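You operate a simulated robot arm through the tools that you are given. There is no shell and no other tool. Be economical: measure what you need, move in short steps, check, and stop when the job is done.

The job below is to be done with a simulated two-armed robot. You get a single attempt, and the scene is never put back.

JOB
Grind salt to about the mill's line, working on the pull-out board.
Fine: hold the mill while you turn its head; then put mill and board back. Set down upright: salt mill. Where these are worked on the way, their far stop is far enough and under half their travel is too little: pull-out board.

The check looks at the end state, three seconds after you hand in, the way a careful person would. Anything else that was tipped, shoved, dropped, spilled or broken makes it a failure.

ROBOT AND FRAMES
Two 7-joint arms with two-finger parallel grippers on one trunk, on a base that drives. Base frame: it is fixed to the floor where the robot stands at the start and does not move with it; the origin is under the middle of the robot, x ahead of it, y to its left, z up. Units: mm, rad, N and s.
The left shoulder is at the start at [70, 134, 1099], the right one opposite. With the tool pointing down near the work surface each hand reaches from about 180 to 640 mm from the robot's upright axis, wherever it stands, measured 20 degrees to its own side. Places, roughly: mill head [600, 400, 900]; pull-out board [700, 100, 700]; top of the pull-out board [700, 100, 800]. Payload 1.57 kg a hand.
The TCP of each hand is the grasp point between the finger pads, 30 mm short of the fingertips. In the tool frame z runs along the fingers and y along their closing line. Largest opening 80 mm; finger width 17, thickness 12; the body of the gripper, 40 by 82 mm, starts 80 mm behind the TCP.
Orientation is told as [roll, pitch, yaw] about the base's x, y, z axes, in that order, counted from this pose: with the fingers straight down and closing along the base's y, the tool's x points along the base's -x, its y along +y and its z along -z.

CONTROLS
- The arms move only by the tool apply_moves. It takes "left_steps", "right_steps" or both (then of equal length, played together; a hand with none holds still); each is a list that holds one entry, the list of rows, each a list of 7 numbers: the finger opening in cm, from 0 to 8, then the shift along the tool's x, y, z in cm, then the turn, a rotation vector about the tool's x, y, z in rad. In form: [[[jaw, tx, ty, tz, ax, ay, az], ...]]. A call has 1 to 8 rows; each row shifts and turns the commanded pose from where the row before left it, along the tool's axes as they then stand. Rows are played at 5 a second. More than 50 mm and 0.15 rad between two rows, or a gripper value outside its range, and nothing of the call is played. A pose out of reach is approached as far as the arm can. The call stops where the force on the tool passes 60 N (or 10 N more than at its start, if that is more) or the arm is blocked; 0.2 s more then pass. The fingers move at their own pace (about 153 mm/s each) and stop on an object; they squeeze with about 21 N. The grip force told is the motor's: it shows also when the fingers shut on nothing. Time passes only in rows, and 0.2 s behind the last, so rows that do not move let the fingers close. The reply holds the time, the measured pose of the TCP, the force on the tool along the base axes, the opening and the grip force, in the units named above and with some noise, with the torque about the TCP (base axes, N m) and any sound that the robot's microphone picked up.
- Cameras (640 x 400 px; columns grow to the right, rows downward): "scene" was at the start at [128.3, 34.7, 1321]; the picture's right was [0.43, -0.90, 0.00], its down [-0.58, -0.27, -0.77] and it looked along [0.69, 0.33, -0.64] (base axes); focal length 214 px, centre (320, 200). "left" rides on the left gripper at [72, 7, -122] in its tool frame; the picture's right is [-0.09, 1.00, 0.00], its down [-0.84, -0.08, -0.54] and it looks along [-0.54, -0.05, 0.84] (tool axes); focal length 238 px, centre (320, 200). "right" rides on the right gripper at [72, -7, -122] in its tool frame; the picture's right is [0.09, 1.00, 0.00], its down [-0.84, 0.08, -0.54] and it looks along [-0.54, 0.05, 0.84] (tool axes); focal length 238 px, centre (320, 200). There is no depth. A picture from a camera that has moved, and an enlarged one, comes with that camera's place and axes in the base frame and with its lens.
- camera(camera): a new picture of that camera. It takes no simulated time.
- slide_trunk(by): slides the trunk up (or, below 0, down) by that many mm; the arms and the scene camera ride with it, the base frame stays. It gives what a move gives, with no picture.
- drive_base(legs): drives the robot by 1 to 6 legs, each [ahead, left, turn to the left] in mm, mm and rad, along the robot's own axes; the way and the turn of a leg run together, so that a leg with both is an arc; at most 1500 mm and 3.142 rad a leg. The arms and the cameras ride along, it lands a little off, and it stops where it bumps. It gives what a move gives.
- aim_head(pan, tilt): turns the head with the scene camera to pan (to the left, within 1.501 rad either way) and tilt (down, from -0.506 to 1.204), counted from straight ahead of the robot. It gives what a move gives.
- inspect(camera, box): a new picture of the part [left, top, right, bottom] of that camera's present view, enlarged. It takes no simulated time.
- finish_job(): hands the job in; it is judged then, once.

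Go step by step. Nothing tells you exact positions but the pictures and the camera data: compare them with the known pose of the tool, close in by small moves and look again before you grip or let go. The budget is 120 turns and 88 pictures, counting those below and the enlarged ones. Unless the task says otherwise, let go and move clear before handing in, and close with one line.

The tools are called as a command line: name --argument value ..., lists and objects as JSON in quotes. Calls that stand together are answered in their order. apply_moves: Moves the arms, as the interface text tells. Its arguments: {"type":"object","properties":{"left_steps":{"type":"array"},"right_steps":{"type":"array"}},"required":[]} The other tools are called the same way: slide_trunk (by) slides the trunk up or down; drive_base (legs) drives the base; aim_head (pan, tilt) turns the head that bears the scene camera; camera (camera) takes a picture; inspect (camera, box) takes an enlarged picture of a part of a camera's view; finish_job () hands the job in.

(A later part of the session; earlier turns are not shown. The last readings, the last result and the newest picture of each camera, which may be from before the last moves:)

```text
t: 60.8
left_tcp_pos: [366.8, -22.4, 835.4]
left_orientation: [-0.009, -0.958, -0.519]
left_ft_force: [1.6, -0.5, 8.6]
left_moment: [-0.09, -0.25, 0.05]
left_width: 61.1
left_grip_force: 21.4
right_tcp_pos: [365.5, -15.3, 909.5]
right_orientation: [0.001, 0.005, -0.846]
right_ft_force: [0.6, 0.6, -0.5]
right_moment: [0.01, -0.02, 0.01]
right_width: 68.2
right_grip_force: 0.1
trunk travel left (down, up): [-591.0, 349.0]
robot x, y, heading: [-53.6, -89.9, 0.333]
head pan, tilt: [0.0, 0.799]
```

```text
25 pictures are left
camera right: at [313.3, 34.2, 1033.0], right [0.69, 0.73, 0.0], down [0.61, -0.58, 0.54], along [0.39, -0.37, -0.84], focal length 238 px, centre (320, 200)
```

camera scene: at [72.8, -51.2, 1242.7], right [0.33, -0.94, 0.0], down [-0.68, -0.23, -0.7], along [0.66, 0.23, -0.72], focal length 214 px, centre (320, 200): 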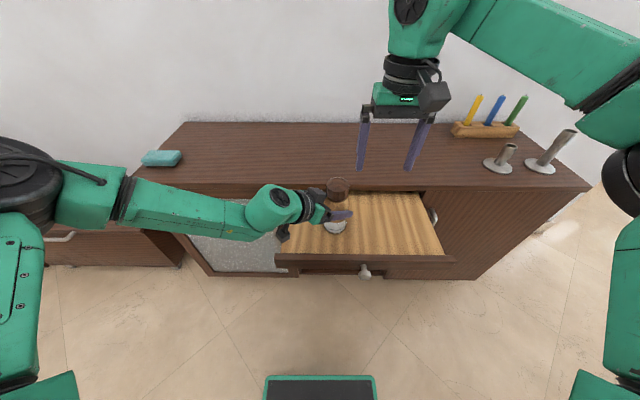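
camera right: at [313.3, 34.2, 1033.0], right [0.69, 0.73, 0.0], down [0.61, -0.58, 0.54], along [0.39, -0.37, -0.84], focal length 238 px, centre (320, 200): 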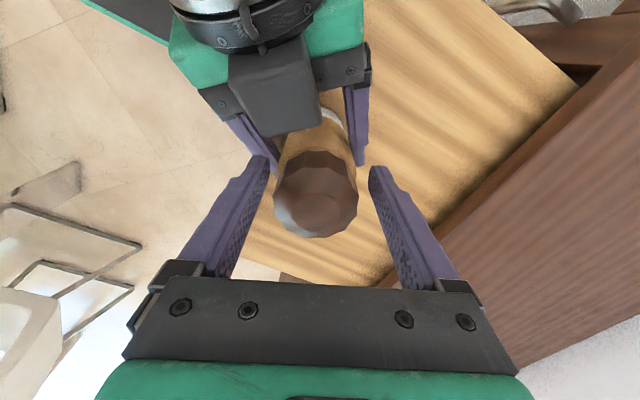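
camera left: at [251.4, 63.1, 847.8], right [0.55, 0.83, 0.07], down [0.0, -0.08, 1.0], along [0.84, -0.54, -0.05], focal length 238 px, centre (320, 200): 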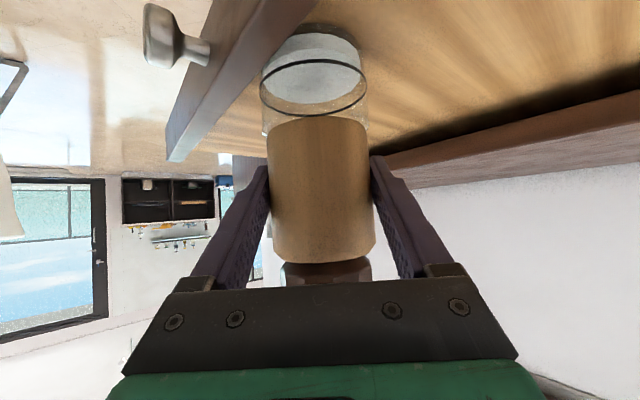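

The mill now sits close to the right hand's centre. I'll rotate the right hand back for a fresh stroke, recentre, then close.

apply_moves --right_steps '[[[6.8, -0.5, -0.25, 0, 0, 0, 0], [6.8, 0, 0, 0, 0, 0, -0.14], [6.8, 0, 0, 0, 0, 0, -0.14], [6.8, 0, 0, 0, 0, 0, -0.14], [6.8, 0, 0, 0, 0, 0, -0.14], [6.8, 0, 0, 0, 0, 0, -0.1], [5, 0, 0, 0, 0, 0, 0], [0, 0, 0, 0, 0, 0, 0]]]'

```text
t: 62.6
left_tcp_pos: [366.3, -21.2, 832.9]
left_orientation: [-0.009, -0.952, -0.512]
left_ft_force: [1.6, 15.4, 8.4]
left_moment: [-0.36, -0.16, 0.11]
left_width: 61.1
left_grip_force: 21.2
right_tcp_pos: [366.2, -22.0, 910.5]
right_orientation: [0.001, 0.0, -0.187]
right_ft_force: [-1.8, -20.1, 5.5]
right_moment: [-1.08, 0.1, -0.14]
right_width: 53.0
right_grip_force: 20.6
trunk travel left (down, up): [-591.0, 349.0]
robot x, y, heading: [-51.5, -94.2, 0.337]
head pan, tilt: [0.0, 0.799]
```

Now the right hand should go ~2.5 mm toward -y. I'll do that, then stroke.

apply_moves --right_steps '[[[0, 0, -0.25, 0, 0, 0, 0], [0, 0, 0, 0, 0, 0, 0.13], [0, 0, 0, 0, 0, 0, 0.14], [0, 0, 0, 0, 0, 0, 0.14], [0, 0, 0, 0, 0, 0, 0.14], [0, 0, 0, 0, 0, 0, 0.14], [0, 0, 0, 0, 0, 0, 0.14], [0, 0, 0, 0, 0, 0, 0.14]]]'

inspect --camera "left" --box '[240, 10, 400, 110]'

```text
t: 64.4
left_tcp_pos: [365.1, -23.4, 833.3]
left_orientation: [-0.02, -0.953, -0.518]
left_ft_force: [-14.0, -14.3, -1.2]
left_moment: [0.36, -0.66, -0.28]
left_width: 61.4
left_grip_force: 20.8
right_tcp_pos: [367.6, -22.4, 911.3]
right_orientation: [0.005, 0.005, -1.161]
right_ft_force: [15.1, 15.4, 3.5]
right_moment: [0.74, -0.41, 0.15]
right_width: 52.8
right_grip_force: 20.7
trunk travel left (down, up): [-591.0, 349.0]
robot x, y, heading: [-53.2, -90.8, 0.333]
head pan, tilt: [0.0, 0.799]
```

```text
4.00 times, centred on (320, 60) of left
camera zoom: at [245.2, 54.6, 844.0], right [0.55, 0.83, 0.06], down [0.0, -0.08, 1.0], along [0.83, -0.55, -0.05], focal length 953 px, centre (320, 760)
```

zoom: 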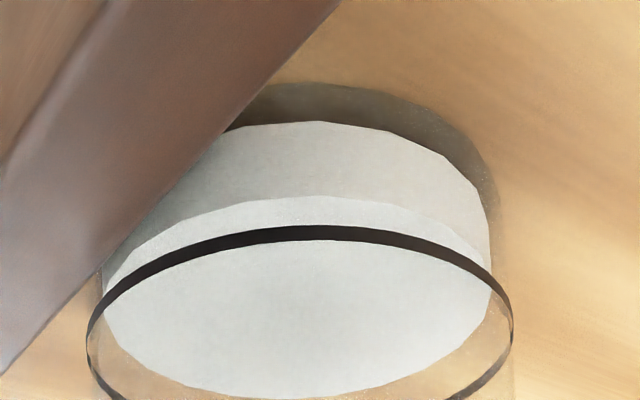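

The salt is rising: fill went from about 0.53 to 0.63 of the line height over ~1.3 rad. So roughly 4.5–5 rad more are needed. I'll continue with ratchet strokes.

apply_moves --right_steps '[[[6.7, 0, 0.1, 0, 0, 0, 0], [6.7, 0, 0, 0, 0, 0, -0.148], [6.7, 0, 0, 0, 0, 0, -0.148], [6.7, 0, 0, 0, 0, 0, -0.148], [6.7, 0, 0, 0, 0, 0, -0.148], [6.7, 0, 0, 0, 0, 0, -0.148], [6.7, 0, 0, 0, 0, 0, -0.148], [6.7, 0, 0, 0, 0, 0, -0.148]]]'

apply_moves --right_steps '[[[0, 0, 0, 0, 0, 0, 0], [0, 0, 0, 0, 0, 0, 0.148], [0, 0, 0, 0, 0, 0, 0.148], [0, 0, 0, 0, 0, 0, 0.148], [0, 0, 0, 0, 0, 0, 0.148], [0, 0, 0, 0, 0, 0, 0.148], [0, 0, 0, 0, 0, 0, 0.148], [0, 0, 0, 0, 0, 0, 0.148]]]'

inspect --camera "left" --box '[240, 10, 400, 110]'

```text
t: 66.2
left_tcp_pos: [366.8, -21.4, 833.5]
left_orientation: [-0.014, -0.951, -0.513]
left_ft_force: [-0.5, -0.1, -3.5]
left_moment: [0.1, 0.03, 0.01]
left_width: 61.0
left_grip_force: 20.9
right_tcp_pos: [367.3, -22.2, 910.3]
right_orientation: [0.002, 0.001, -0.117]
right_ft_force: [-0.5, 0.6, 1.2]
right_moment: [-0.01, 0.0, -0.02]
right_width: 67.0
right_grip_force: 0.1
trunk travel left (down, up): [-591.0, 349.0]
robot x, y, heading: [-49.5, -94.2, 0.33]
head pan, tilt: [0.0, 0.799]
```

```text
t: 68.0
left_tcp_pos: [365.1, -22.6, 832.0]
left_orientation: [-0.017, -0.952, -0.516]
left_ft_force: [-16.2, -8.1, 0.3]
left_moment: [0.36, -0.62, -0.11]
left_width: 61.2
left_grip_force: 20.8
right_tcp_pos: [368.4, -21.7, 910.3]
right_orientation: [0.003, 0.006, -1.16]
right_ft_force: [15.8, 7.6, 0.6]
right_moment: [0.21, -0.57, 0.11]
right_width: 53.3
right_grip_force: 21.0
trunk travel left (down, up): [-591.0, 349.0]
robot x, y, heading: [-49.6, -92.6, 0.337]
head pan, tilt: [0.0, 0.799]
```

```text
4.00 times, centred on (320, 60) of left
camera zoom: at [246.0, 54.5, 844.2], right [0.55, 0.83, 0.07], down [0.0, -0.08, 1.0], along [0.83, -0.55, -0.05], focal length 953 px, centre (320, 760)
```

zoom: 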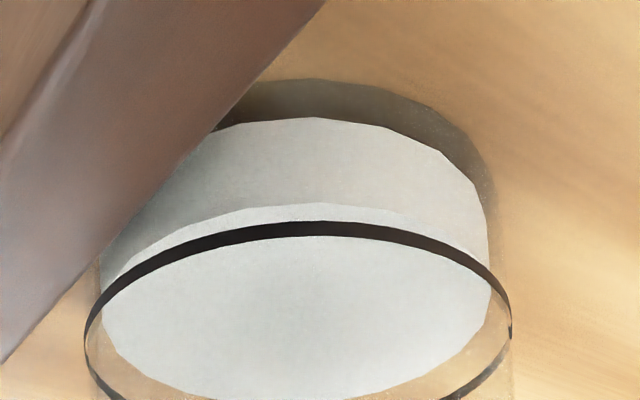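

The gap to the line shrank from 37 to 25 px with this stroke. Allowing for the ring's larger radius, about 3 more strokes are needed. I'll do two and check.

apply_moves --right_steps '[[[6.7, 0, 0, 0, 0, 0, 0], [6.7, 0, 0, 0, 0, 0, -0.148], [6.7, 0, 0, 0, 0, 0, -0.148], [6.7, 0, 0, 0, 0, 0, -0.148], [6.7, 0, 0, 0, 0, 0, -0.148], [6.7, 0, 0, 0, 0, 0, -0.148], [6.7, 0, 0, 0, 0, 0, -0.148], [6.7, 0, 0, 0, 0, 0, -0.148]]]'

apply_moves --right_steps '[[[0, 0, 0, 0, 0, 0, 0], [0, 0, 0, 0, 0, 0, 0.148], [0, 0, 0, 0, 0, 0, 0.148], [0, 0, 0, 0, 0, 0, 0.148], [0, 0, 0, 0, 0, 0, 0.148], [0, 0, 0, 0, 0, 0, 0.148], [0, 0, 0, 0, 0, 0, 0.148], [0, 0, 0, 0, 0, 0, 0.148]]]'

apply_moves --right_steps '[[[6.7, 0, 0, 0, 0, 0, 0], [6.7, 0, 0, 0, 0, 0, -0.148], [6.7, 0, 0, 0, 0, 0, -0.148], [6.7, 0, 0, 0, 0, 0, -0.148], [6.7, 0, 0, 0, 0, 0, -0.148], [6.7, 0, 0, 0, 0, 0, -0.148], [6.7, 0, 0, 0, 0, 0, -0.148], [6.7, 0, 0, 0, 0, 0, -0.148]]]'

apply_moves --right_steps '[[[0, 0, 0, 0, 0, 0, 0], [0, 0, 0, 0, 0, 0, 0.148], [0, 0, 0, 0, 0, 0, 0.148], [0, 0, 0, 0, 0, 0, 0.148], [0, 0, 0, 0, 0, 0, 0.148], [0, 0, 0, 0, 0, 0, 0.148], [0, 0, 0, 0, 0, 0, 0.148], [0, 0, 0, 0, 0, 0, 0.148]]]'

inspect --camera "left" --box '[240, 10, 400, 110]'

```text
t: 69.8
left_tcp_pos: [367.2, -21.1, 833.0]
left_orientation: [-0.013, -0.954, -0.514]
left_ft_force: [0.7, 1.4, -0.1]
left_moment: [0.22, -0.02, 0.0]
left_width: 61.1
left_grip_force: 21.2
right_tcp_pos: [368.5, -21.3, 909.9]
right_orientation: [0.005, 0.001, -0.116]
right_ft_force: [-1.0, -1.1, 0.3]
right_moment: [0.01, -0.01, 0.0]
right_width: 67.1
right_grip_force: 0.0
trunk travel left (down, up): [-591.0, 349.0]
robot x, y, heading: [-52.9, -93.8, 0.332]
head pan, tilt: [0.0, 0.799]
```

```text
t: 71.6
left_tcp_pos: [365.1, -22.0, 833.6]
left_orientation: [-0.016, -0.953, -0.515]
left_ft_force: [-13.5, -10.5, 3.5]
left_moment: [0.25, -0.69, -0.14]
left_width: 61.2
left_grip_force: 21.0
right_tcp_pos: [368.3, -22.8, 909.6]
right_orientation: [0.003, 0.006, -1.159]
right_ft_force: [14.3, 8.1, -0.8]
right_moment: [0.42, -0.31, 0.13]
right_width: 53.1
right_grip_force: 21.2
trunk travel left (down, up): [-591.0, 349.0]
robot x, y, heading: [-49.5, -92.7, 0.335]
head pan, tilt: [0.0, 0.799]
```

```text
t: 73.4
left_tcp_pos: [366.1, -20.3, 832.4]
left_orientation: [-0.014, -0.955, -0.515]
left_ft_force: [0.8, 0.3, -1.3]
left_moment: [0.18, 0.02, -0.04]
left_width: 61.1
left_grip_force: 21.3
right_tcp_pos: [368.3, -21.3, 909.6]
right_orientation: [0.004, 0.002, -0.116]
right_ft_force: [-1.0, 0.0, -0.5]
right_moment: [0.01, 0.0, -0.01]
right_width: 67.1
right_grip_force: 0.2
trunk travel left (down, up): [-591.0, 349.0]
robot x, y, heading: [-52.4, -93.1, 0.33]
head pan, tilt: [0.0, 0.799]
```

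```text
t: 75.2
left_tcp_pos: [365.8, -22.6, 832.3]
left_orientation: [-0.018, -0.955, -0.518]
left_ft_force: [-14.8, -7.1, 0.8]
left_moment: [0.35, -0.65, -0.14]
left_width: 61.4
left_grip_force: 21.3
right_tcp_pos: [368.4, -20.6, 910.5]
right_orientation: [0.004, 0.006, -1.161]
right_ft_force: [14.8, 7.8, 0.6]
right_moment: [0.39, -0.44, 0.09]
right_width: 53.3
right_grip_force: 21.4
trunk travel left (down, up): [-591.0, 349.0]
robot x, y, heading: [-51.6, -97.4, 0.334]
head pan, tilt: [0.0, 0.799]
```

```text
4.00 times, centred on (320, 60) of left
camera zoom: at [245.9, 54.6, 844.3], right [0.55, 0.83, 0.07], down [0.0, -0.08, 1.0], along [0.83, -0.55, -0.05], focal length 953 px, centre (320, 760)
```

zoom: 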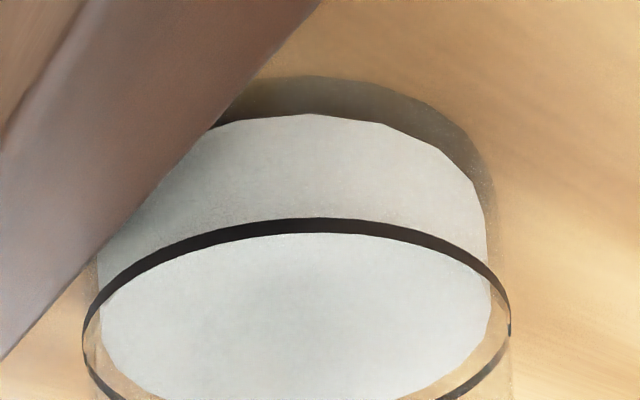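

The salt front edge is now right behind the line. I'll check the full ring to judge the level.

inspect --camera "left" --box '[250, 30, 380, 130]'

```text
4.00 times, centred on (315, 80) of left
camera zoom: at [245.9, 54.6, 844.3], right [0.55, 0.83, 0.07], down [0.0, -0.08, 1.0], along [0.83, -0.55, -0.05], focal length 953 px, centre (340, 680)
```

zoom: 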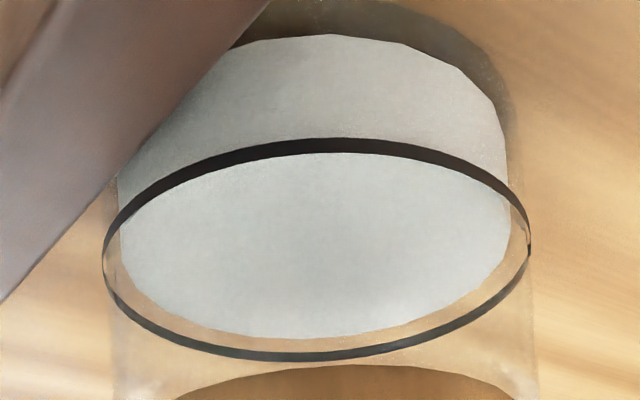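

The level is at ~94% of the line. One half stroke (~0.55 rad) should bring it right to the line.

apply_moves --right_steps '[[[6.7, 0, 0, 0, 0, 0, 0], [6.7, 0, 0, 0, 0, 0, -0.148], [6.7, 0, 0, 0, 0, 0, -0.148], [6.7, 0, 0, 0, 0, 0, -0.148], [6.7, 0, 0, 0, 0, 0, -0.148]]]'

apply_moves --right_steps '[[[0, 0, 0, 0, 0, 0, 0], [0, 0, 0, 0, 0, 0, 0.14], [0, 0, 0, 0, 0, 0, 0.14], [0, 0, 0, 0, 0, 0, 0.14], [0, 0, 0, 0, 0, 0, 0.14], [6.8, 0, 0, 0, 0, 0, 0], [6.8, 0, 0, 0, 0, 0, 0]]]'

inspect --camera "left" --box '[250, 30, 380, 130]'

```text
t: 76.4
left_tcp_pos: [366.5, -21.2, 833.0]
left_orientation: [-0.014, -0.955, -0.515]
left_ft_force: [1.2, 1.6, 0.5]
left_moment: [0.15, 0.01, -0.03]
left_width: 61.1
left_grip_force: 21.5
right_tcp_pos: [367.3, -21.7, 910.2]
right_orientation: [0.003, 0.003, -0.563]
right_ft_force: [-0.2, -0.1, -0.1]
right_moment: [0.01, 0.02, -0.03]
right_width: 67.1
right_grip_force: 0.1
trunk travel left (down, up): [-591.0, 349.0]
robot x, y, heading: [-51.5, -91.9, 0.336]
head pan, tilt: [0.0, 0.799]
```

```text
t: 78.0
left_tcp_pos: [367.4, -19.5, 833.6]
left_orientation: [-0.012, -0.954, -0.513]
left_ft_force: [1.3, 1.1, 0.9]
left_moment: [0.19, 0.04, -0.07]
left_width: 60.9
left_grip_force: 21.1
right_tcp_pos: [367.5, -21.8, 910.2]
right_orientation: [-0.001, 0.004, -1.125]
right_ft_force: [0.6, 0.1, 0.9]
right_moment: [-0.01, 0.02, 0.01]
right_width: 67.9
right_grip_force: 0.0
trunk travel left (down, up): [-591.0, 349.0]
robot x, y, heading: [-50.6, -93.4, 0.337]
head pan, tilt: [0.0, 0.799]
```

```text
4.00 times, centred on (315, 80) of left
camera zoom: at [247.0, 56.0, 844.3], right [0.54, 0.84, 0.07], down [0.0, -0.08, 1.0], along [0.84, -0.54, -0.05], focal length 953 px, centre (340, 680)
```

zoom: 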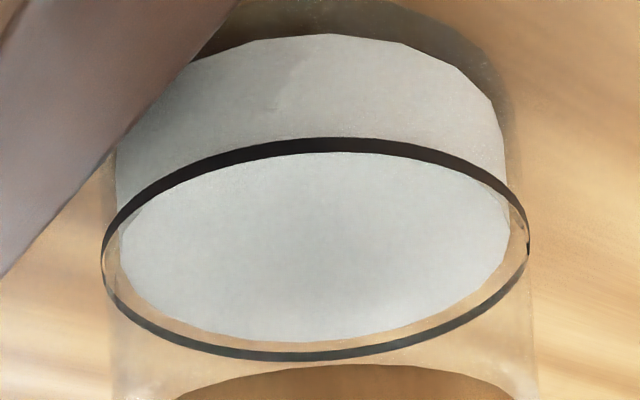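

The salt level is now at the line. I'll withdraw the right hand: straight up, then away to the right.

apply_moves --right_steps '[[[8, 0, 0, -1.5, 0, 0, 0], [8, 0, 0, -2, 0, 0, 0], [8, 0, 0, -1.5, 0, 0, 0], [8, -2.5, -0.3, 0, 0, 0, 0], [8, -3.5, -0.4, 0, 0, 0, 0], [8, -3.5, -0.4, 0, 0, 0, 0], [8, -3.5, -0.4, 0, 0, 0, 0], [8, -3.5, -0.4, 0, 0, 0, 0]]]'

camera --camera "scene"

```text
t: 79.8
left_tcp_pos: [366.3, -20.6, 834.2]
left_orientation: [-0.012, -0.954, -0.513]
left_ft_force: [1.2, -0.9, -0.2]
left_moment: [-0.03, 0.05, 0.05]
left_width: 60.8
left_grip_force: 20.5
right_tcp_pos: [420.7, -179.3, 959.5]
right_orientation: [0.0, 0.006, -1.124]
right_ft_force: [0.7, -0.7, 0.1]
right_moment: [0.01, 0.01, -0.01]
right_width: 80.1
right_grip_force: 0.1
trunk travel left (down, up): [-591.0, 349.0]
robot x, y, heading: [-51.8, -92.0, 0.336]
head pan, tilt: [0.0, 0.799]
```

```text
19 pictures are left
camera scene: at [73.0, -51.6, 1230.7], right [0.33, -0.94, 0.0], down [-0.68, -0.23, -0.7], along [0.66, 0.23, -0.72], focal length 214 px, centre (320, 200)
```

scene: 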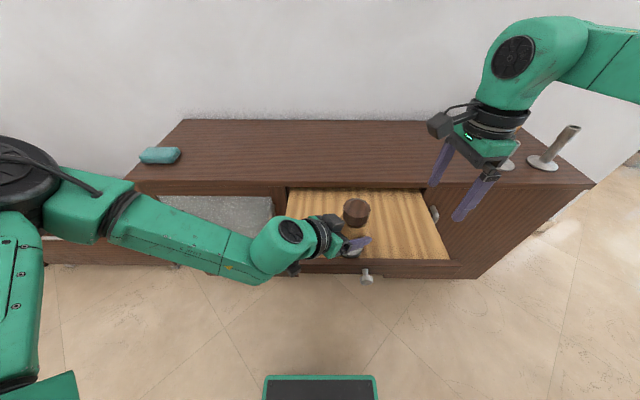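

The right hand is clear. I'll raise the mill with the trunk.

slide_trunk --by 40

slide_trunk --by 50

camera --camera "left"

```text
t: 80.6
left_tcp_pos: [367.2, -22.2, 872.5]
left_orientation: [-0.015, -0.953, -0.512]
left_ft_force: [0.4, 0.3, -4.0]
left_moment: [-0.02, 0.01, 0.0]
left_width: 61.1
left_grip_force: 20.7
right_tcp_pos: [421.8, -179.0, 1000.1]
right_orientation: [-0.001, 0.003, -1.126]
right_ft_force: [0.4, 0.3, -0.6]
right_moment: [0.01, 0.01, 0.03]
right_width: 80.2
right_grip_force: 0.0
trunk travel left (down, up): [-631.0, 309.0]
robot x, y, heading: [-51.0, -93.6, 0.337]
head pan, tilt: [0.0, 0.799]
```

```text
t: 81.5
left_tcp_pos: [367.2, -21.9, 922.8]
left_orientation: [-0.013, -0.953, -0.513]
left_ft_force: [1.2, 0.9, -4.3]
left_moment: [0.01, 0.04, 0.01]
left_width: 61.3
left_grip_force: 21.2
right_tcp_pos: [422.4, -178.4, 1049.8]
right_orientation: [-0.001, 0.002, -1.124]
right_ft_force: [1.0, -0.8, -0.4]
right_moment: [0.0, 0.03, 0.01]
right_width: 80.2
right_grip_force: 0.0
trunk travel left (down, up): [-681.0, 259.0]
robot x, y, heading: [-51.4, -92.4, 0.334]
head pan, tilt: [0.0, 0.799]
```

```text
18 pictures are left
camera left: at [247.2, 55.6, 934.1], right [0.55, 0.84, 0.07], down [0.0, -0.08, 1.0], along [0.84, -0.54, -0.05], focal length 238 px, centre (320, 200)
```

left: 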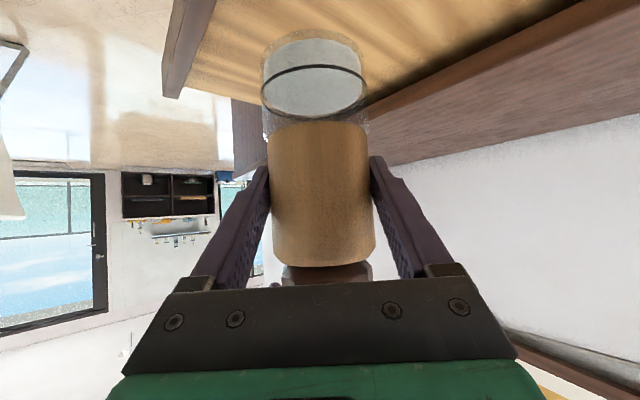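

The grip is solid with no slip. I'll reverse the path toward the counter front.

apply_moves --left_steps '[[[0, 0.09, 2, -0.12, 0, 0, 0], [0, 0.09, 3.2, -0.12, 0, 0, 0], [0, 0.09, 3.2, -0.12, 0, 0, 0], [0, 0.09, 3.2, -0.12, 0, 0, 0], [0, 0.09, 3.2, -0.12, 0, 0, 0], [0, 0.09, 3, -0.12, 0, 0, 0], [0, 0, 2, 0, 0, 0, 0], [0, 0, 0, 0, 0, 0, 0]]]'

apply_moves --left_steps '[[[0, 0, 0, 0, -0.114, 0, -0.081], [0, 0, 0, 0, -0.114, 0, -0.081], [0, 0, 0, 0, -0.114, 0, -0.081], [0, 0, 0, 0, -0.114, 0, -0.081], [0, 0, 0, 0, -0.114, 0, -0.081], [0, 0, 0, 0, -0.114, 0, -0.081], [0, 0, 0, 0, 0, 0, 0]]]'

```text
t: 83.3
left_tcp_pos: [459.0, 155.8, 922.1]
left_orientation: [-0.014, -0.952, -0.511]
left_ft_force: [-0.1, 0.5, -3.7]
left_moment: [0.02, -0.03, 0.0]
left_width: 61.1
left_grip_force: 20.9
right_tcp_pos: [422.1, -177.3, 1049.3]
right_orientation: [0.0, 0.005, -1.124]
right_ft_force: [-0.3, -0.5, 0.2]
right_moment: [-0.03, -0.02, 0.01]
right_width: 80.2
right_grip_force: 0.0
trunk travel left (down, up): [-681.0, 259.0]
robot x, y, heading: [-52.1, -92.1, 0.335]
head pan, tilt: [0.0, 0.799]
```

```text
t: 85.0
left_tcp_pos: [452.2, 161.2, 924.8]
left_orientation: [-0.011, -0.947, 0.325]
left_ft_force: [0.3, 0.6, -3.3]
left_moment: [-0.01, 0.01, 0.03]
left_width: 61.1
left_grip_force: 21.4
left hand out of reach, approached as far as the arm can: row 6
right_tcp_pos: [422.5, -179.4, 1048.8]
right_orientation: [0.0, 0.004, -1.124]
right_ft_force: [0.4, -0.1, -0.2]
right_moment: [0.02, 0.03, 0.0]
right_width: 79.8
right_grip_force: 0.1
trunk travel left (down, up): [-681.0, 259.0]
robot x, y, heading: [-51.5, -94.0, 0.327]
head pan, tilt: [0.0, 0.799]
```

apply_moves --left_steps '[[[0, -1, 2.76, 1.42, 0, 0, 0], [0, -1, 2.76, 1.42, 0, 0, 0], [0, -1, 2.76, 1.42, 0, 0, 0], [0, -1, 2.76, 1.42, 0, 0, 0], [0, -1, 2.76, 1.42, 0, 0, 0], [0, 0, 0, 0, 0, 0, 0]]]'

drive_base --legs '[[60, 40, 0], [40, 30, 0]]'

camera --camera "left"

camera --camera "scene"

```text
t: 86.3
left_tcp_pos: [493.7, 319.1, 923.9]
left_orientation: [-0.009, -0.947, 0.322]
left_ft_force: [-0.5, -0.8, -4.2]
left_moment: [-0.05, 0.02, 0.01]
left_width: 61.1
left_grip_force: 21.1
right_tcp_pos: [422.3, -179.2, 1048.9]
right_orientation: [-0.002, 0.004, -1.125]
right_ft_force: [0.6, -0.5, -0.1]
right_moment: [0.0, 0.0, -0.01]
right_width: 79.9
right_grip_force: 0.1
trunk travel left (down, up): [-681.0, 259.0]
robot x, y, heading: [-51.8, -94.2, 0.338]
head pan, tilt: [0.0, 0.799]
```

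```text
t: 87.9
left_tcp_pos: [562.9, 413.7, 926.7]
left_orientation: [-0.006, -0.951, 0.317]
left_ft_force: [0.0, 0.3, -4.6]
left_moment: [-0.03, 0.03, 0.01]
left_width: 61.0
left_grip_force: 20.7
right_tcp_pos: [490.6, -83.6, 1050.5]
right_orientation: [0.003, 0.005, -1.126]
right_ft_force: [0.5, 0.2, 0.5]
right_moment: [0.04, -0.02, 0.04]
right_width: 80.0
right_grip_force: 0.0
trunk travel left (down, up): [-681.0, 259.0]
robot x, y, heading: [23.6, 3.5, 0.333]
head pan, tilt: [0.0, 0.799]
```

```text
17 pictures are left
camera left: at [425.0, 377.0, 938.4], right [-0.26, 0.96, 0.07], down [0.07, -0.06, 1.0], along [0.96, 0.26, -0.05], focal length 238 px, centre (320, 200)
```

left: 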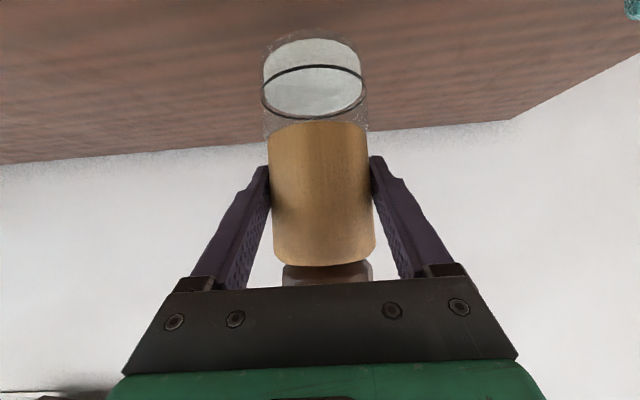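

```text
16 pictures are left
camera scene: at [141.8, 43.7, 1321.1], right [0.33, -0.95, 0.0], down [-0.68, -0.23, -0.7], along [0.66, 0.23, -0.72], focal length 214 px, centre (320, 200)
```

scene: 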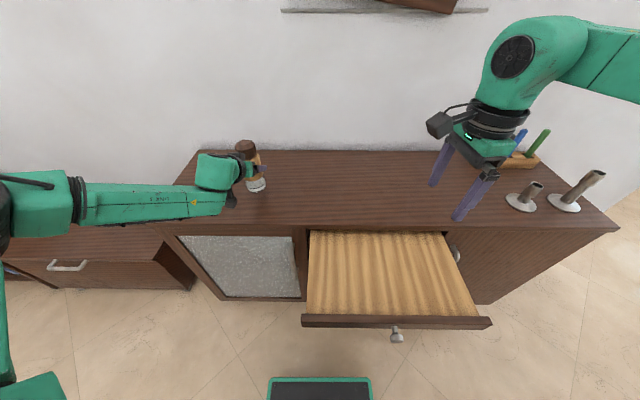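

The mill is over its home spot at full grip. I'll make the small horizontal correction, then lower most of the way.

apply_moves --left_steps '[[[0, -0.47, 0.24, 0.65, 0, 0, 0], [0, -0.46, 0.24, 0.65, 0, 0, 0], [0, 0.81, 0, 0.58, 0, 0, 0], [0, 0.81, 0, 0.58, 0, 0, 0], [0, 0.81, 0, 0.58, 0, 0, 0], [0, 0, 0, 0, 0, 0, 0]]]'

camera --camera "left"

```text
t: 89.3
left_tcp_pos: [578.1, 425.1, 893.4]
left_orientation: [-0.012, -0.948, 0.322]
left_ft_force: [0.6, 0.0, -4.1]
left_moment: [0.0, 0.06, 0.03]
left_width: 61.1
left_grip_force: 20.9
right_tcp_pos: [493.5, -81.0, 1050.3]
right_orientation: [0.0, 0.003, -1.126]
right_ft_force: [0.4, 0.8, -0.2]
right_moment: [-0.01, 0.0, 0.02]
right_width: 80.3
right_grip_force: 0.1
trunk travel left (down, up): [-681.0, 259.0]
robot x, y, heading: [21.3, 5.5, 0.331]
head pan, tilt: [0.0, 0.799]
```

```text
15 pictures are left
camera left: at [441.0, 389.1, 905.8], right [-0.25, 0.96, 0.07], down [0.07, -0.05, 1.0], along [0.96, 0.26, -0.05], focal length 238 px, centre (320, 200)
```

left: 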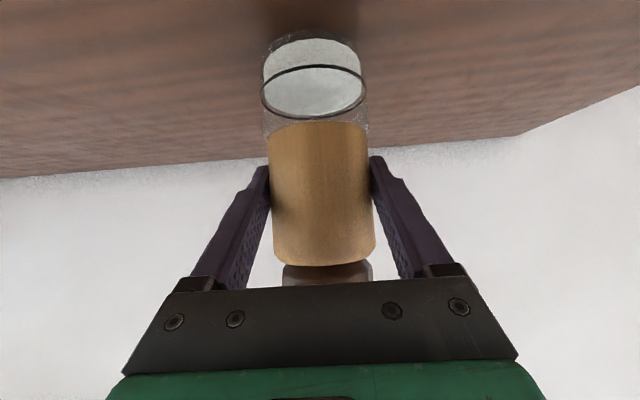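

I'll feel for the counter in small steps.

apply_moves --left_steps '[[[0, 0.33, 0, 0.23, 0, 0, 0], [0, 0.25, 0, 0.17, 0, 0, 0], [0, 0, 0, 0, 0, 0, 0]]]'

apply_moves --left_steps '[[[0, 0.2, 0, 0.14, 0, 0, 0], [0, 0, 0, 0, 0, 0, 0]]]'

```text
t: 90.1
left_tcp_pos: [578.6, 424.9, 887.7]
left_orientation: [-0.014, -0.947, 0.322]
left_ft_force: [0.4, 0.9, -4.1]
left_moment: [-0.04, 0.03, -0.02]
left_width: 60.7
left_grip_force: 21.4
right_tcp_pos: [492.5, -80.7, 1049.6]
right_orientation: [0.0, 0.004, -1.126]
right_ft_force: [-0.6, -0.5, -0.3]
right_moment: [0.0, -0.04, -0.02]
right_width: 80.1
right_grip_force: 0.0
trunk travel left (down, up): [-681.0, 259.0]
robot x, y, heading: [19.8, 9.6, 0.339]
head pan, tilt: [0.0, 0.799]
```

```text
t: 90.7
left_tcp_pos: [577.6, 425.8, 884.0]
left_orientation: [-0.011, -0.947, 0.322]
left_ft_force: [-0.1, -0.2, -4.0]
left_moment: [-0.03, 0.04, 0.01]
left_width: 60.9
left_grip_force: 20.9
right_tcp_pos: [493.4, -80.5, 1049.8]
right_orientation: [0.002, 0.003, -1.125]
right_ft_force: [-0.1, 0.7, -0.5]
right_moment: [0.0, -0.01, 0.02]
right_width: 80.0
right_grip_force: 0.0
trunk travel left (down, up): [-681.0, 259.0]
robot x, y, heading: [14.2, 7.0, 0.334]
head pan, tilt: [0.0, 0.799]
```

apply_moves --left_steps '[[[0, 0.2, 0, 0.14, 0, 0, 0], [0, 0, 0, 0, 0, 0, 0]]]'

apply_moves --left_steps '[[[0, 0.16, 0, 0.12, 0, 0, 0], [0, 0, 0, 0, 0, 0, 0]]]'

inspect --camera "scene" --box '[200, 130, 310, 210]'

```text
t: 91.3
left_tcp_pos: [578.0, 425.6, 882.0]
left_orientation: [-0.012, -0.948, 0.321]
left_ft_force: [0.9, 0.1, -3.4]
left_moment: [-0.01, 0.03, -0.01]
left_width: 61.0
left_grip_force: 20.6
right_tcp_pos: [493.0, -79.9, 1048.9]
right_orientation: [0.0, 0.003, -1.126]
right_ft_force: [0.0, -0.3, 0.8]
right_moment: [0.03, -0.02, 0.01]
right_width: 80.0
right_grip_force: 0.1
trunk travel left (down, up): [-681.0, 259.0]
robot x, y, heading: [18.1, 4.5, 0.333]
head pan, tilt: [0.0, 0.799]
```

```text
t: 91.9
left_tcp_pos: [578.5, 426.4, 880.6]
left_orientation: [-0.012, -0.947, 0.321]
left_ft_force: [-0.6, -0.2, -3.8]
left_moment: [0.03, 0.01, -0.02]
left_width: 61.0
left_grip_force: 21.3
right_tcp_pos: [493.7, -80.4, 1049.6]
right_orientation: [0.001, 0.004, -1.124]
right_ft_force: [0.0, 0.2, 0.5]
right_moment: [-0.01, 0.0, 0.01]
right_width: 80.1
right_grip_force: 0.0
trunk travel left (down, up): [-681.0, 259.0]
robot x, y, heading: [24.8, 9.4, 0.332]
head pan, tilt: [0.0, 0.799]
```

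```text
5.00 times, centred on (255, 170) of scene
camera zoom: at [145.0, 48.2, 1320.6], right [0.33, -0.94, 0.0], down [-0.68, -0.23, -0.7], along [0.66, 0.23, -0.72], focal length 1072 px, centre (645, 350)
```

zoom: 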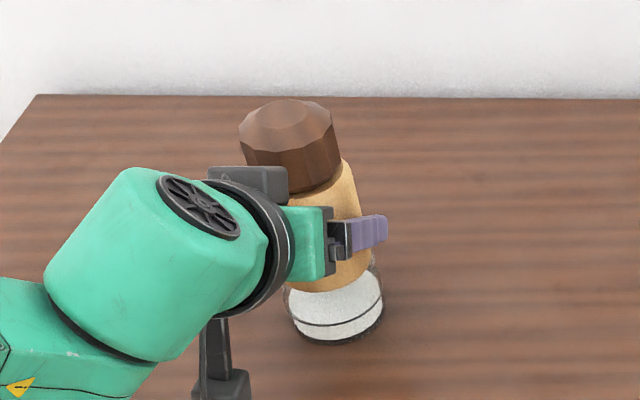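

Still hanging just above the surface. I'll keep feeling down with small steps.

apply_moves --left_steps '[[[0, 0.16, 0, 0.12, 0, 0, 0], [0, 0, 0, 0, 0, 0, 0]]]'

apply_moves --left_steps '[[[0, 0.16, 0, 0.12, 0, 0, 0], [0, 0, 0, 0, 0, 0, 0]]]'

apply_moves --left_steps '[[[0, 0.16, 0, 0.12, 0, 0, 0], [0, 0, 0, 0, 0, 0, 0]]]'

```text
t: 92.5
left_tcp_pos: [576.3, 426.7, 880.7]
left_orientation: [-0.011, -0.95, 0.321]
left_ft_force: [0.0, 1.1, -0.6]
left_moment: [0.14, -0.03, 0.0]
left_width: 61.1
left_grip_force: 21.2
right_tcp_pos: [493.3, -80.6, 1049.0]
right_orientation: [0.0, 0.003, -1.125]
right_ft_force: [-0.2, -0.6, -0.6]
right_moment: [-0.02, 0.0, -0.01]
right_width: 79.9
right_grip_force: 0.0
trunk travel left (down, up): [-681.0, 259.0]
robot x, y, heading: [17.8, 8.7, 0.331]
head pan, tilt: [0.0, 0.799]
```

```text
t: 93.1
left_tcp_pos: [575.6, 424.9, 880.5]
left_orientation: [-0.008, -0.952, 0.32]
left_ft_force: [2.9, 1.0, 5.5]
left_moment: [0.26, -0.02, -0.09]
left_width: 61.0
left_grip_force: 20.9
left hand out of reach, approached as far as the arm can: row 1
right_tcp_pos: [492.7, -81.1, 1049.7]
right_orientation: [0.0, 0.004, -1.126]
right_ft_force: [-0.1, 0.8, -0.1]
right_moment: [-0.02, -0.01, -0.05]
right_width: 80.1
right_grip_force: 0.0
trunk travel left (down, up): [-681.0, 259.0]
robot x, y, heading: [21.4, 8.6, 0.329]
head pan, tilt: [0.0, 0.799]
```

```text
t: 93.7
left_tcp_pos: [574.7, 425.6, 880.7]
left_orientation: [-0.009, -0.952, 0.321]
left_ft_force: [6.1, 0.0, 12.2]
left_moment: [0.17, -0.05, -0.07]
left_width: 61.1
left_grip_force: 20.3
right_tcp_pos: [493.0, -81.8, 1050.4]
right_orientation: [0.001, 0.005, -1.125]
right_ft_force: [0.4, 0.5, 1.1]
right_moment: [0.01, -0.03, 0.03]
right_width: 80.2
right_grip_force: 0.2
trunk travel left (down, up): [-681.0, 259.0]
robot x, y, heading: [15.9, 3.8, 0.331]
head pan, tilt: [0.0, 0.799]
```

The mill is seated. I'll relieve the press, open, and back straight out along the fingers.

apply_moves --left_steps '[[[0, -0.16, 0, -0.12, 0, 0, 0], [6.6, 0, 0, 0, 0, 0, 0], [8, 0, 0, 0, 0, 0, 0], [8, 0, 0, 0, 0, 0, 0]]]'

camera --camera "left"

```text
t: 94.7
left_tcp_pos: [575.4, 426.1, 879.4]
left_orientation: [-0.012, -0.947, 0.321]
left_ft_force: [-0.7, 0.0, 0.0]
left_moment: [0.0, 0.0, -0.03]
left_width: 80.1
left_grip_force: 0.0
right_tcp_pos: [492.2, -80.2, 1048.9]
right_orientation: [-0.001, 0.003, -1.126]
right_ft_force: [-0.1, -1.4, -0.2]
right_moment: [-0.01, -0.02, 0.0]
right_width: 80.1
right_grip_force: 0.1
trunk travel left (down, up): [-681.0, 259.0]
robot x, y, heading: [15.6, 8.9, 0.33]
head pan, tilt: [0.0, 0.799]
```

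```text
13 pictures are left
camera left: at [437.2, 389.6, 890.5], right [-0.25, 0.96, 0.07], down [0.07, -0.05, 1.0], along [0.96, 0.26, -0.05], focal length 238 px, centre (320, 200)
```

left: 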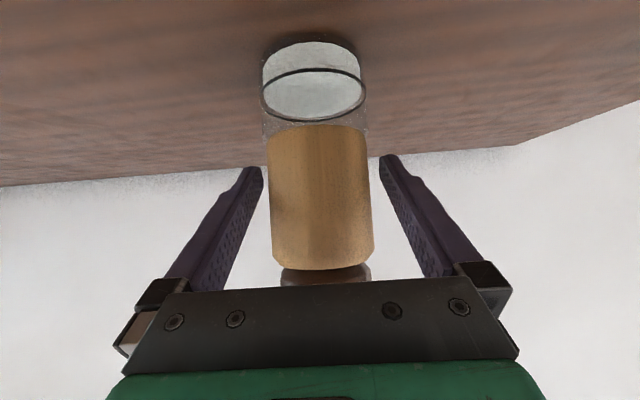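

The mill stands free and clear of both fingers. I'll withdraw the left hand along its axis.

apply_moves --left_steps '[[[8, 0, 0, -1.5, 0, 0, 0], [8, 0, 0, -2, 0, 0, 0], [8, 0, 0, -2, 0, 0, 0], [8, 0, 0, -2, 0, 0, 0], [8, 0, 0, -2.5, 0, 0, 0], [8, 0, 0, -2.5, 0, 0, 0], [8, -2, 0, -2, 0, 0, 0]]]'

inspect --camera "left" --box '[240, 20, 400, 220]'

```text
t: 96.3
left_tcp_pos: [473.3, 394.4, 979.6]
left_orientation: [-0.012, -0.948, 0.319]
left_ft_force: [0.0, -0.4, 0.4]
left_moment: [0.0, -0.01, 0.01]
left_width: 80.1
left_grip_force: 0.0
right_tcp_pos: [493.8, -81.8, 1049.8]
right_orientation: [0.003, 0.004, -1.127]
right_ft_force: [-0.3, 0.2, 0.2]
right_moment: [0.0, 0.01, 0.02]
right_width: 80.2
right_grip_force: 0.1
trunk travel left (down, up): [-681.0, 259.0]
robot x, y, heading: [20.1, 7.7, 0.332]
head pan, tilt: [0.0, 0.799]
```

```text
2.00 times, centred on (320, 120) of left
camera zoom: at [335.4, 357.5, 992.1], right [-0.25, 0.96, 0.07], down [0.07, -0.05, 1.0], along [0.96, 0.26, -0.05], focal length 477 px, centre (320, 360)
```

zoom: 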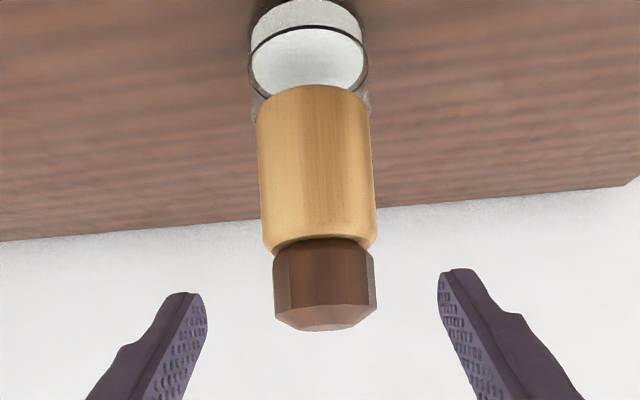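

The mill is back, upright, with the salt at the line. Now for the board: I'll back the base off 60 mm and turn the right hand back to its straight yaw.

drive_base --legs '[[-60, 0, 0]]'

apply_moves --right_steps '[[[8, 0, 0, 0, 0, 0, -0.149], [8, 0, 0, 0, 0, 0, -0.149], [8, 0, 0, 0, 0, 0, -0.149], [8, 0, 0, 0, 0, 0, -0.149], [8, 0, 0, 0, 0, 0, -0.149], [8, 0, 0, 0, 0, 0, -0.149], [4, 0, 0, 0, 0, 0, -0.149], [0, 0, 0, 0, 0, 0, -0.149]]]'

apply_moves --right_steps '[[[0, 0, 0, 0, 0, 0, -0.135], [0, 0, 0, 0, 0, 0, -0.132], [0, 2.5, 1, 1.5, 0, 0, 0], [0, 3, 1, 1.5, 0, 0, 0], [0, 3, 1, 1.5, 0, 0, 0], [0, 3, 1, 1.5, 0, 0, 0], [0, 3, 1, 1.5, 0, 0, 0]]]'

camera --camera "scene"

```text
t: 97.3
left_tcp_pos: [418.9, 375.8, 978.4]
left_orientation: [-0.01, -0.946, 0.321]
left_ft_force: [-0.6, -0.4, -0.5]
left_moment: [-0.03, -0.03, -0.02]
left_width: 80.1
left_grip_force: 0.1
right_tcp_pos: [438.3, -99.8, 1049.5]
right_orientation: [-0.002, 0.004, -1.126]
right_ft_force: [-0.5, 0.1, 0.4]
right_moment: [-0.01, 0.03, 0.0]
right_width: 80.1
right_grip_force: 0.1
trunk travel left (down, up): [-681.0, 259.0]
robot x, y, heading: [-36.2, -10.9, 0.334]
head pan, tilt: [0.0, 0.799]
```

```text
t: 99.1
left_tcp_pos: [417.5, 375.6, 980.7]
left_orientation: [-0.01, -0.948, 0.323]
left_ft_force: [-0.1, -0.3, 0.9]
left_moment: [0.03, 0.0, -0.02]
left_width: 80.1
left_grip_force: 0.0
right_tcp_pos: [435.7, -100.5, 1049.7]
right_orientation: [0.003, 0.001, 0.069]
right_ft_force: [0.7, -0.6, -0.1]
right_moment: [-0.01, 0.02, 0.01]
right_width: 0.0
right_grip_force: 21.4
trunk travel left (down, up): [-681.0, 259.0]
robot x, y, heading: [-37.3, -13.1, 0.328]
head pan, tilt: [0.0, 0.799]
```

```text
t: 100.7
left_tcp_pos: [416.4, 374.5, 980.6]
left_orientation: [-0.01, -0.948, 0.321]
left_ft_force: [0.8, 0.0, 0.2]
left_moment: [0.03, 0.0, -0.03]
left_width: 79.9
left_grip_force: 0.1
right_tcp_pos: [280.9, -100.2, 974.7]
right_orientation: [0.004, 0.0, 0.334]
right_ft_force: [1.0, -0.2, 0.0]
right_moment: [-0.01, -0.02, -0.04]
right_width: 0.0
right_grip_force: 21.3
trunk travel left (down, up): [-681.0, 259.0]
robot x, y, heading: [-38.8, -11.7, 0.327]
head pan, tilt: [0.0, 0.799]
```

```text
11 pictures are left
camera scene: at [86.8, 27.8, 1320.8], right [0.33, -0.94, 0.0], down [-0.68, -0.23, -0.7], along [0.66, 0.23, -0.72], focal length 214 px, centre (320, 200)
```

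scene: 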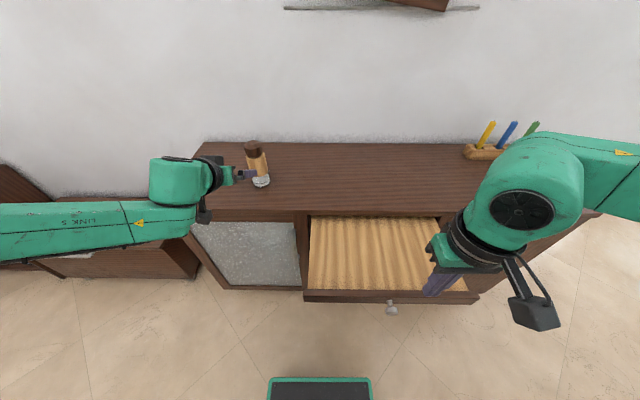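

The right hand is in front of the knob with fingers closed. I'll descend to knob height.

apply_moves --right_steps '[[[0, 0, 0.1, 4, 0, 0, 0], [0, 0, 0.1, 4, 0, 0, 0], [0, 0, 0.1, 4, 0, 0, 0], [0, 0, 0.1, 4, 0, 0, 0], [0, 0, 0, 4, 0, 0, 0], [0, 0, 0, 1.5, 0, 0, 0], [0, 0, 0, 0, 0, 0, 0]]]'

camera --camera "right"

```text
t: 102.3
left_tcp_pos: [417.5, 375.7, 980.6]
left_orientation: [-0.013, -0.947, 0.32]
left_ft_force: [0.2, 0.7, 0.2]
left_moment: [0.03, -0.01, 0.01]
left_width: 79.9
left_grip_force: 0.0
right_tcp_pos: [281.3, -96.5, 760.3]
right_orientation: [0.005, 0.001, 0.333]
right_ft_force: [-0.5, -0.1, -0.4]
right_moment: [0.0, 0.01, 0.04]
right_width: 0.1
right_grip_force: 21.0
trunk travel left (down, up): [-681.0, 259.0]
robot x, y, heading: [-38.1, -10.3, 0.336]
head pan, tilt: [0.0, 0.799]
```

```text
10 pictures are left
camera right: at [215.5, -126.3, 882.0], right [-0.41, 0.91, 0.0], down [0.77, 0.35, 0.54], along [0.49, 0.23, -0.84], focal length 238 px, centre (320, 200)
```

right: 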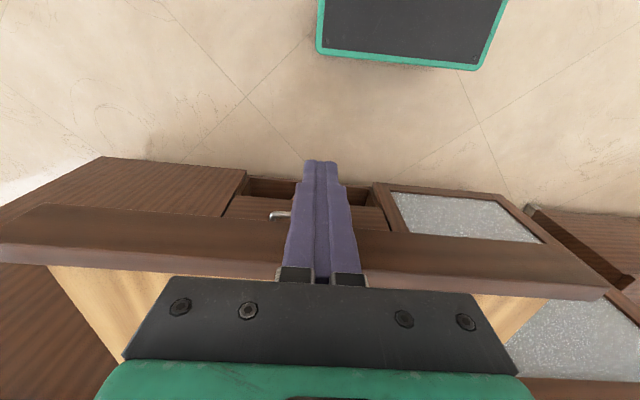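

The fingers are squarely in front of the knob. I'll push inward.

apply_moves --right_steps '[[[0, -2, 0, 0, 0, 0, 0], [0, -2, 0, 0, 0, 0, 0], [0, -2.5, 0, 0, 0, 0, 0], [0, -2.5, 0, 0, 0, 0, 0], [0, -2.5, 0, 0, 0, 0, 0], [0, -2.5, 0, 0, 0, 0, 0], [0, -2.5, 0, 0, 0, 0, 0], [0, -2.5, 0, 0, 0, 0, 0]]]'

camera --camera "scene"

```text
t: 104.1
left_tcp_pos: [417.0, 374.7, 980.1]
left_orientation: [-0.01, -0.948, 0.322]
left_ft_force: [-0.3, 0.4, -0.2]
left_moment: [-0.02, 0.0, -0.01]
left_width: 80.0
left_grip_force: 0.0
right_tcp_pos: [453.7, -46.8, 773.9]
right_orientation: [0.005, -0.001, 0.335]
right_ft_force: [0.6, 0.1, 1.4]
right_moment: [0.03, -0.02, 0.0]
right_width: 0.1
right_grip_force: 21.2
right hand out of reach, approached as far as the arm can: row 7, 8
trunk travel left (down, up): [-681.0, 259.0]
robot x, y, heading: [-35.3, -13.2, 0.337]
head pan, tilt: [0.0, 0.799]
```

```text
9 pictures are left
camera scene: at [87.5, 27.7, 1320.7], right [0.33, -0.94, 0.0], down [-0.68, -0.23, -0.7], along [0.66, 0.23, -0.72], focal length 214 px, centre (320, 200)
```

scene: 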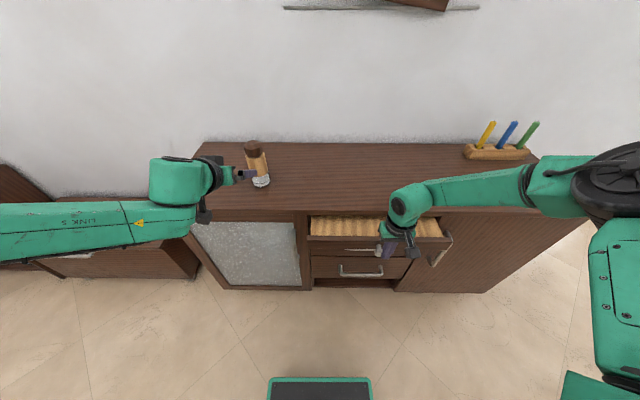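

The arm reached its limit with ~95 mm left. I'll raise the left hand away from the mill, restore height with the trunk, then push the rest by driving forward.

apply_moves --left_steps '[[[8, -2, 0, -2, 0, 0, 0], [8, -2, 0, -2, 0, 0, 0], [8, -2, 0, -2, 0, 0, 0], [8, -2, 0, -2, 0, 0, 0], [8, -2, 0, -2, 0, 0, 0]]]'

slide_trunk --by -14

```text
t: 105.3
left_tcp_pos: [393.2, 369.0, 1120.0]
left_orientation: [-0.009, -0.947, 0.322]
left_ft_force: [0.5, 0.6, -0.3]
left_moment: [-0.01, 0.01, 0.01]
left_width: 79.9
left_grip_force: 0.0
right_tcp_pos: [450.8, -47.6, 772.9]
right_orientation: [0.005, -0.003, 0.332]
right_ft_force: [-0.1, -0.6, -0.6]
right_moment: [0.0, -0.01, -0.02]
right_width: 0.0
right_grip_force: 21.2
trunk travel left (down, up): [-681.0, 259.0]
robot x, y, heading: [-37.3, -11.3, 0.33]
head pan, tilt: [0.0, 0.799]
```

```text
t: 105.9
left_tcp_pos: [394.4, 369.3, 1105.8]
left_orientation: [-0.011, -0.949, 0.321]
left_ft_force: [0.8, -0.4, 0.6]
left_moment: [0.0, 0.02, 0.01]
left_width: 80.0
left_grip_force: 0.1
right_tcp_pos: [452.3, -48.0, 759.1]
right_orientation: [0.006, 0.0, 0.335]
right_ft_force: [-0.2, -0.4, -0.6]
right_moment: [-0.02, -0.02, 0.04]
right_width: 0.1
right_grip_force: 20.6
trunk travel left (down, up): [-667.0, 273.0]
robot x, y, heading: [-34.6, -17.1, 0.336]
head pan, tilt: [0.0, 0.799]
```

drive_base --legs '[[80, 6, 0]]'

camera --camera "scene"

```text
t: 106.9
left_tcp_pos: [466.3, 400.9, 1106.3]
left_orientation: [-0.011, -0.949, 0.32]
left_ft_force: [1.4, 0.4, -0.5]
left_moment: [-0.01, -0.01, -0.01]
left_width: 80.0
left_grip_force: 0.0
right_tcp_pos: [526.3, -16.0, 759.2]
right_orientation: [0.006, 0.0, 0.334]
right_ft_force: [0.3, -0.4, 0.1]
right_moment: [0.02, 0.01, 0.05]
right_width: 0.0
right_grip_force: 20.9
trunk travel left (down, up): [-667.0, 273.0]
robot x, y, heading: [35.5, 23.9, 0.339]
head pan, tilt: [0.0, 0.799]
```

```text
8 pictures are left
camera scene: at [160.2, 59.5, 1306.8], right [0.33, -0.95, 0.0], down [-0.68, -0.23, -0.7], along [0.66, 0.23, -0.72], focal length 214 px, centre (320, 200)
```

scene: 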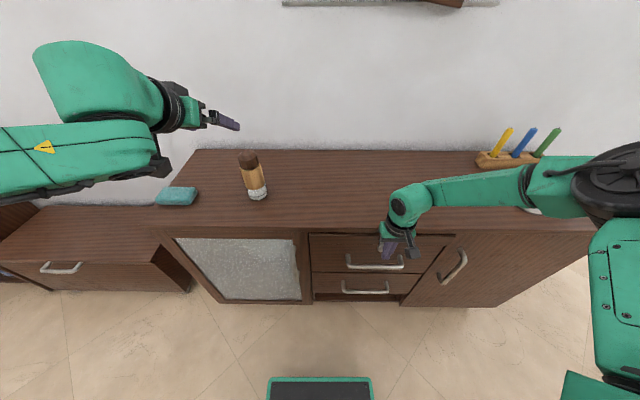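

The board is nearly closed. I'll finish pushing in small steps until the stop.

apply_moves --right_steps '[[[0, -0.6, 0.3, 0, 0, 0, 0], [0, -0.6, 0, 0, 0, 0, 0], [0, -0.5, 0, 0, 0, 0, 0], [0, 0, 0, 0, 0, 0, 0]]]'

inspect --camera "scene" --box '[290, 210, 460, 310]'

```text
t: 107.9
left_tcp_pos: [465.8, 401.1, 1106.8]
left_orientation: [-0.011, -0.949, 0.321]
left_ft_force: [-0.3, -0.2, -0.2]
left_moment: [0.02, 0.01, 0.01]
left_width: 80.0
left_grip_force: 0.2
right_tcp_pos: [536.5, -15.8, 767.9]
right_orientation: [0.006, -0.002, 0.334]
right_ft_force: [-1.5, -0.7, 1.0]
right_moment: [0.04, 0.05, 0.02]
right_width: 0.1
right_grip_force: 21.2
right hand out of reach, approached as far as the arm can: row 1, 2, 3
trunk travel left (down, up): [-667.0, 273.0]
robot x, y, heading: [35.2, 18.9, 0.333]
head pan, tilt: [0.0, 0.799]
```

```text
3.76 times, centred on (375, 260) of scene
camera zoom: at [160.4, 59.5, 1306.8], right [0.33, -0.95, 0.0], down [-0.68, -0.23, -0.7], along [0.66, 0.23, -0.72], focal length 807 px, centre (113, -26)
```

zoom: 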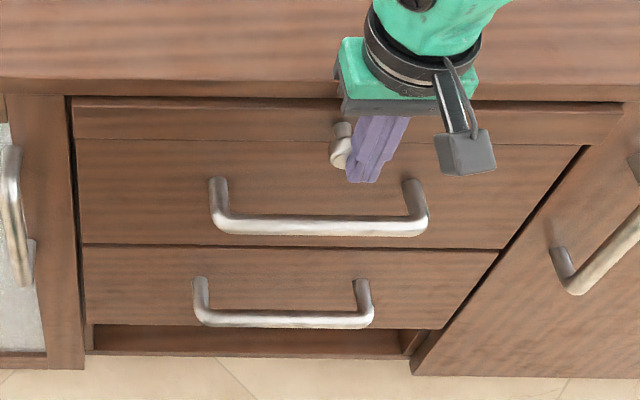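

The fingers have slipped to the right side of the knob, and the board is still slightly proud. I'll back off, recentre on the knob, and push again with the base closer.

apply_moves --right_steps '[[[0, 2.5, 0, 0, 0, 0, 0], [0, 2.5, 0, 0, 0, 0, 0], [0, 0.5, 1.2, 0.5, 0, 0, 0], [0, 0, 0, 0.5, 0, 0, 0], [0, 0, 0, 0, 0, 0, 0]]]'

inspect --camera "scene" --box '[290, 210, 460, 310]'

```text
t: 109.1
left_tcp_pos: [468.9, 400.2, 1105.8]
left_orientation: [-0.012, -0.947, 0.322]
left_ft_force: [-1.2, 0.0, -0.3]
left_moment: [0.0, 0.0, 0.0]
left_width: 80.1
left_grip_force: 0.2
right_tcp_pos: [481.5, -20.2, 756.6]
right_orientation: [0.005, -0.001, 0.332]
right_ft_force: [-1.1, 0.5, 0.0]
right_moment: [0.04, 0.0, 0.0]
right_width: 0.0
right_grip_force: 20.8
trunk travel left (down, up): [-667.0, 273.0]
robot x, y, heading: [35.8, 19.1, 0.332]
head pan, tilt: [0.0, 0.799]
```

```text
3.76 times, centred on (375, 260) of scene
camera zoom: at [160.9, 59.8, 1306.7], right [0.33, -0.95, 0.0], down [-0.68, -0.23, -0.7], along [0.66, 0.23, -0.72], focal length 807 px, centre (113, -26)
```

zoom: 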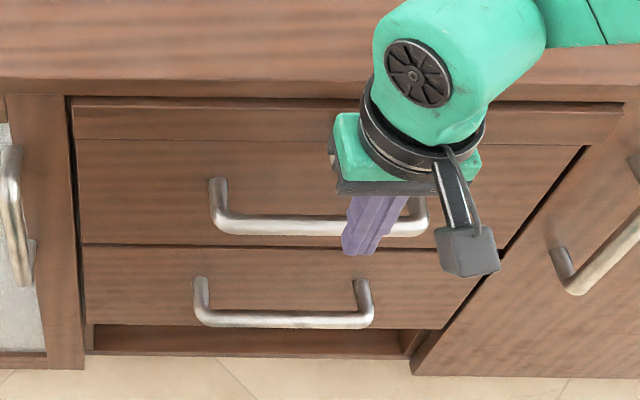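

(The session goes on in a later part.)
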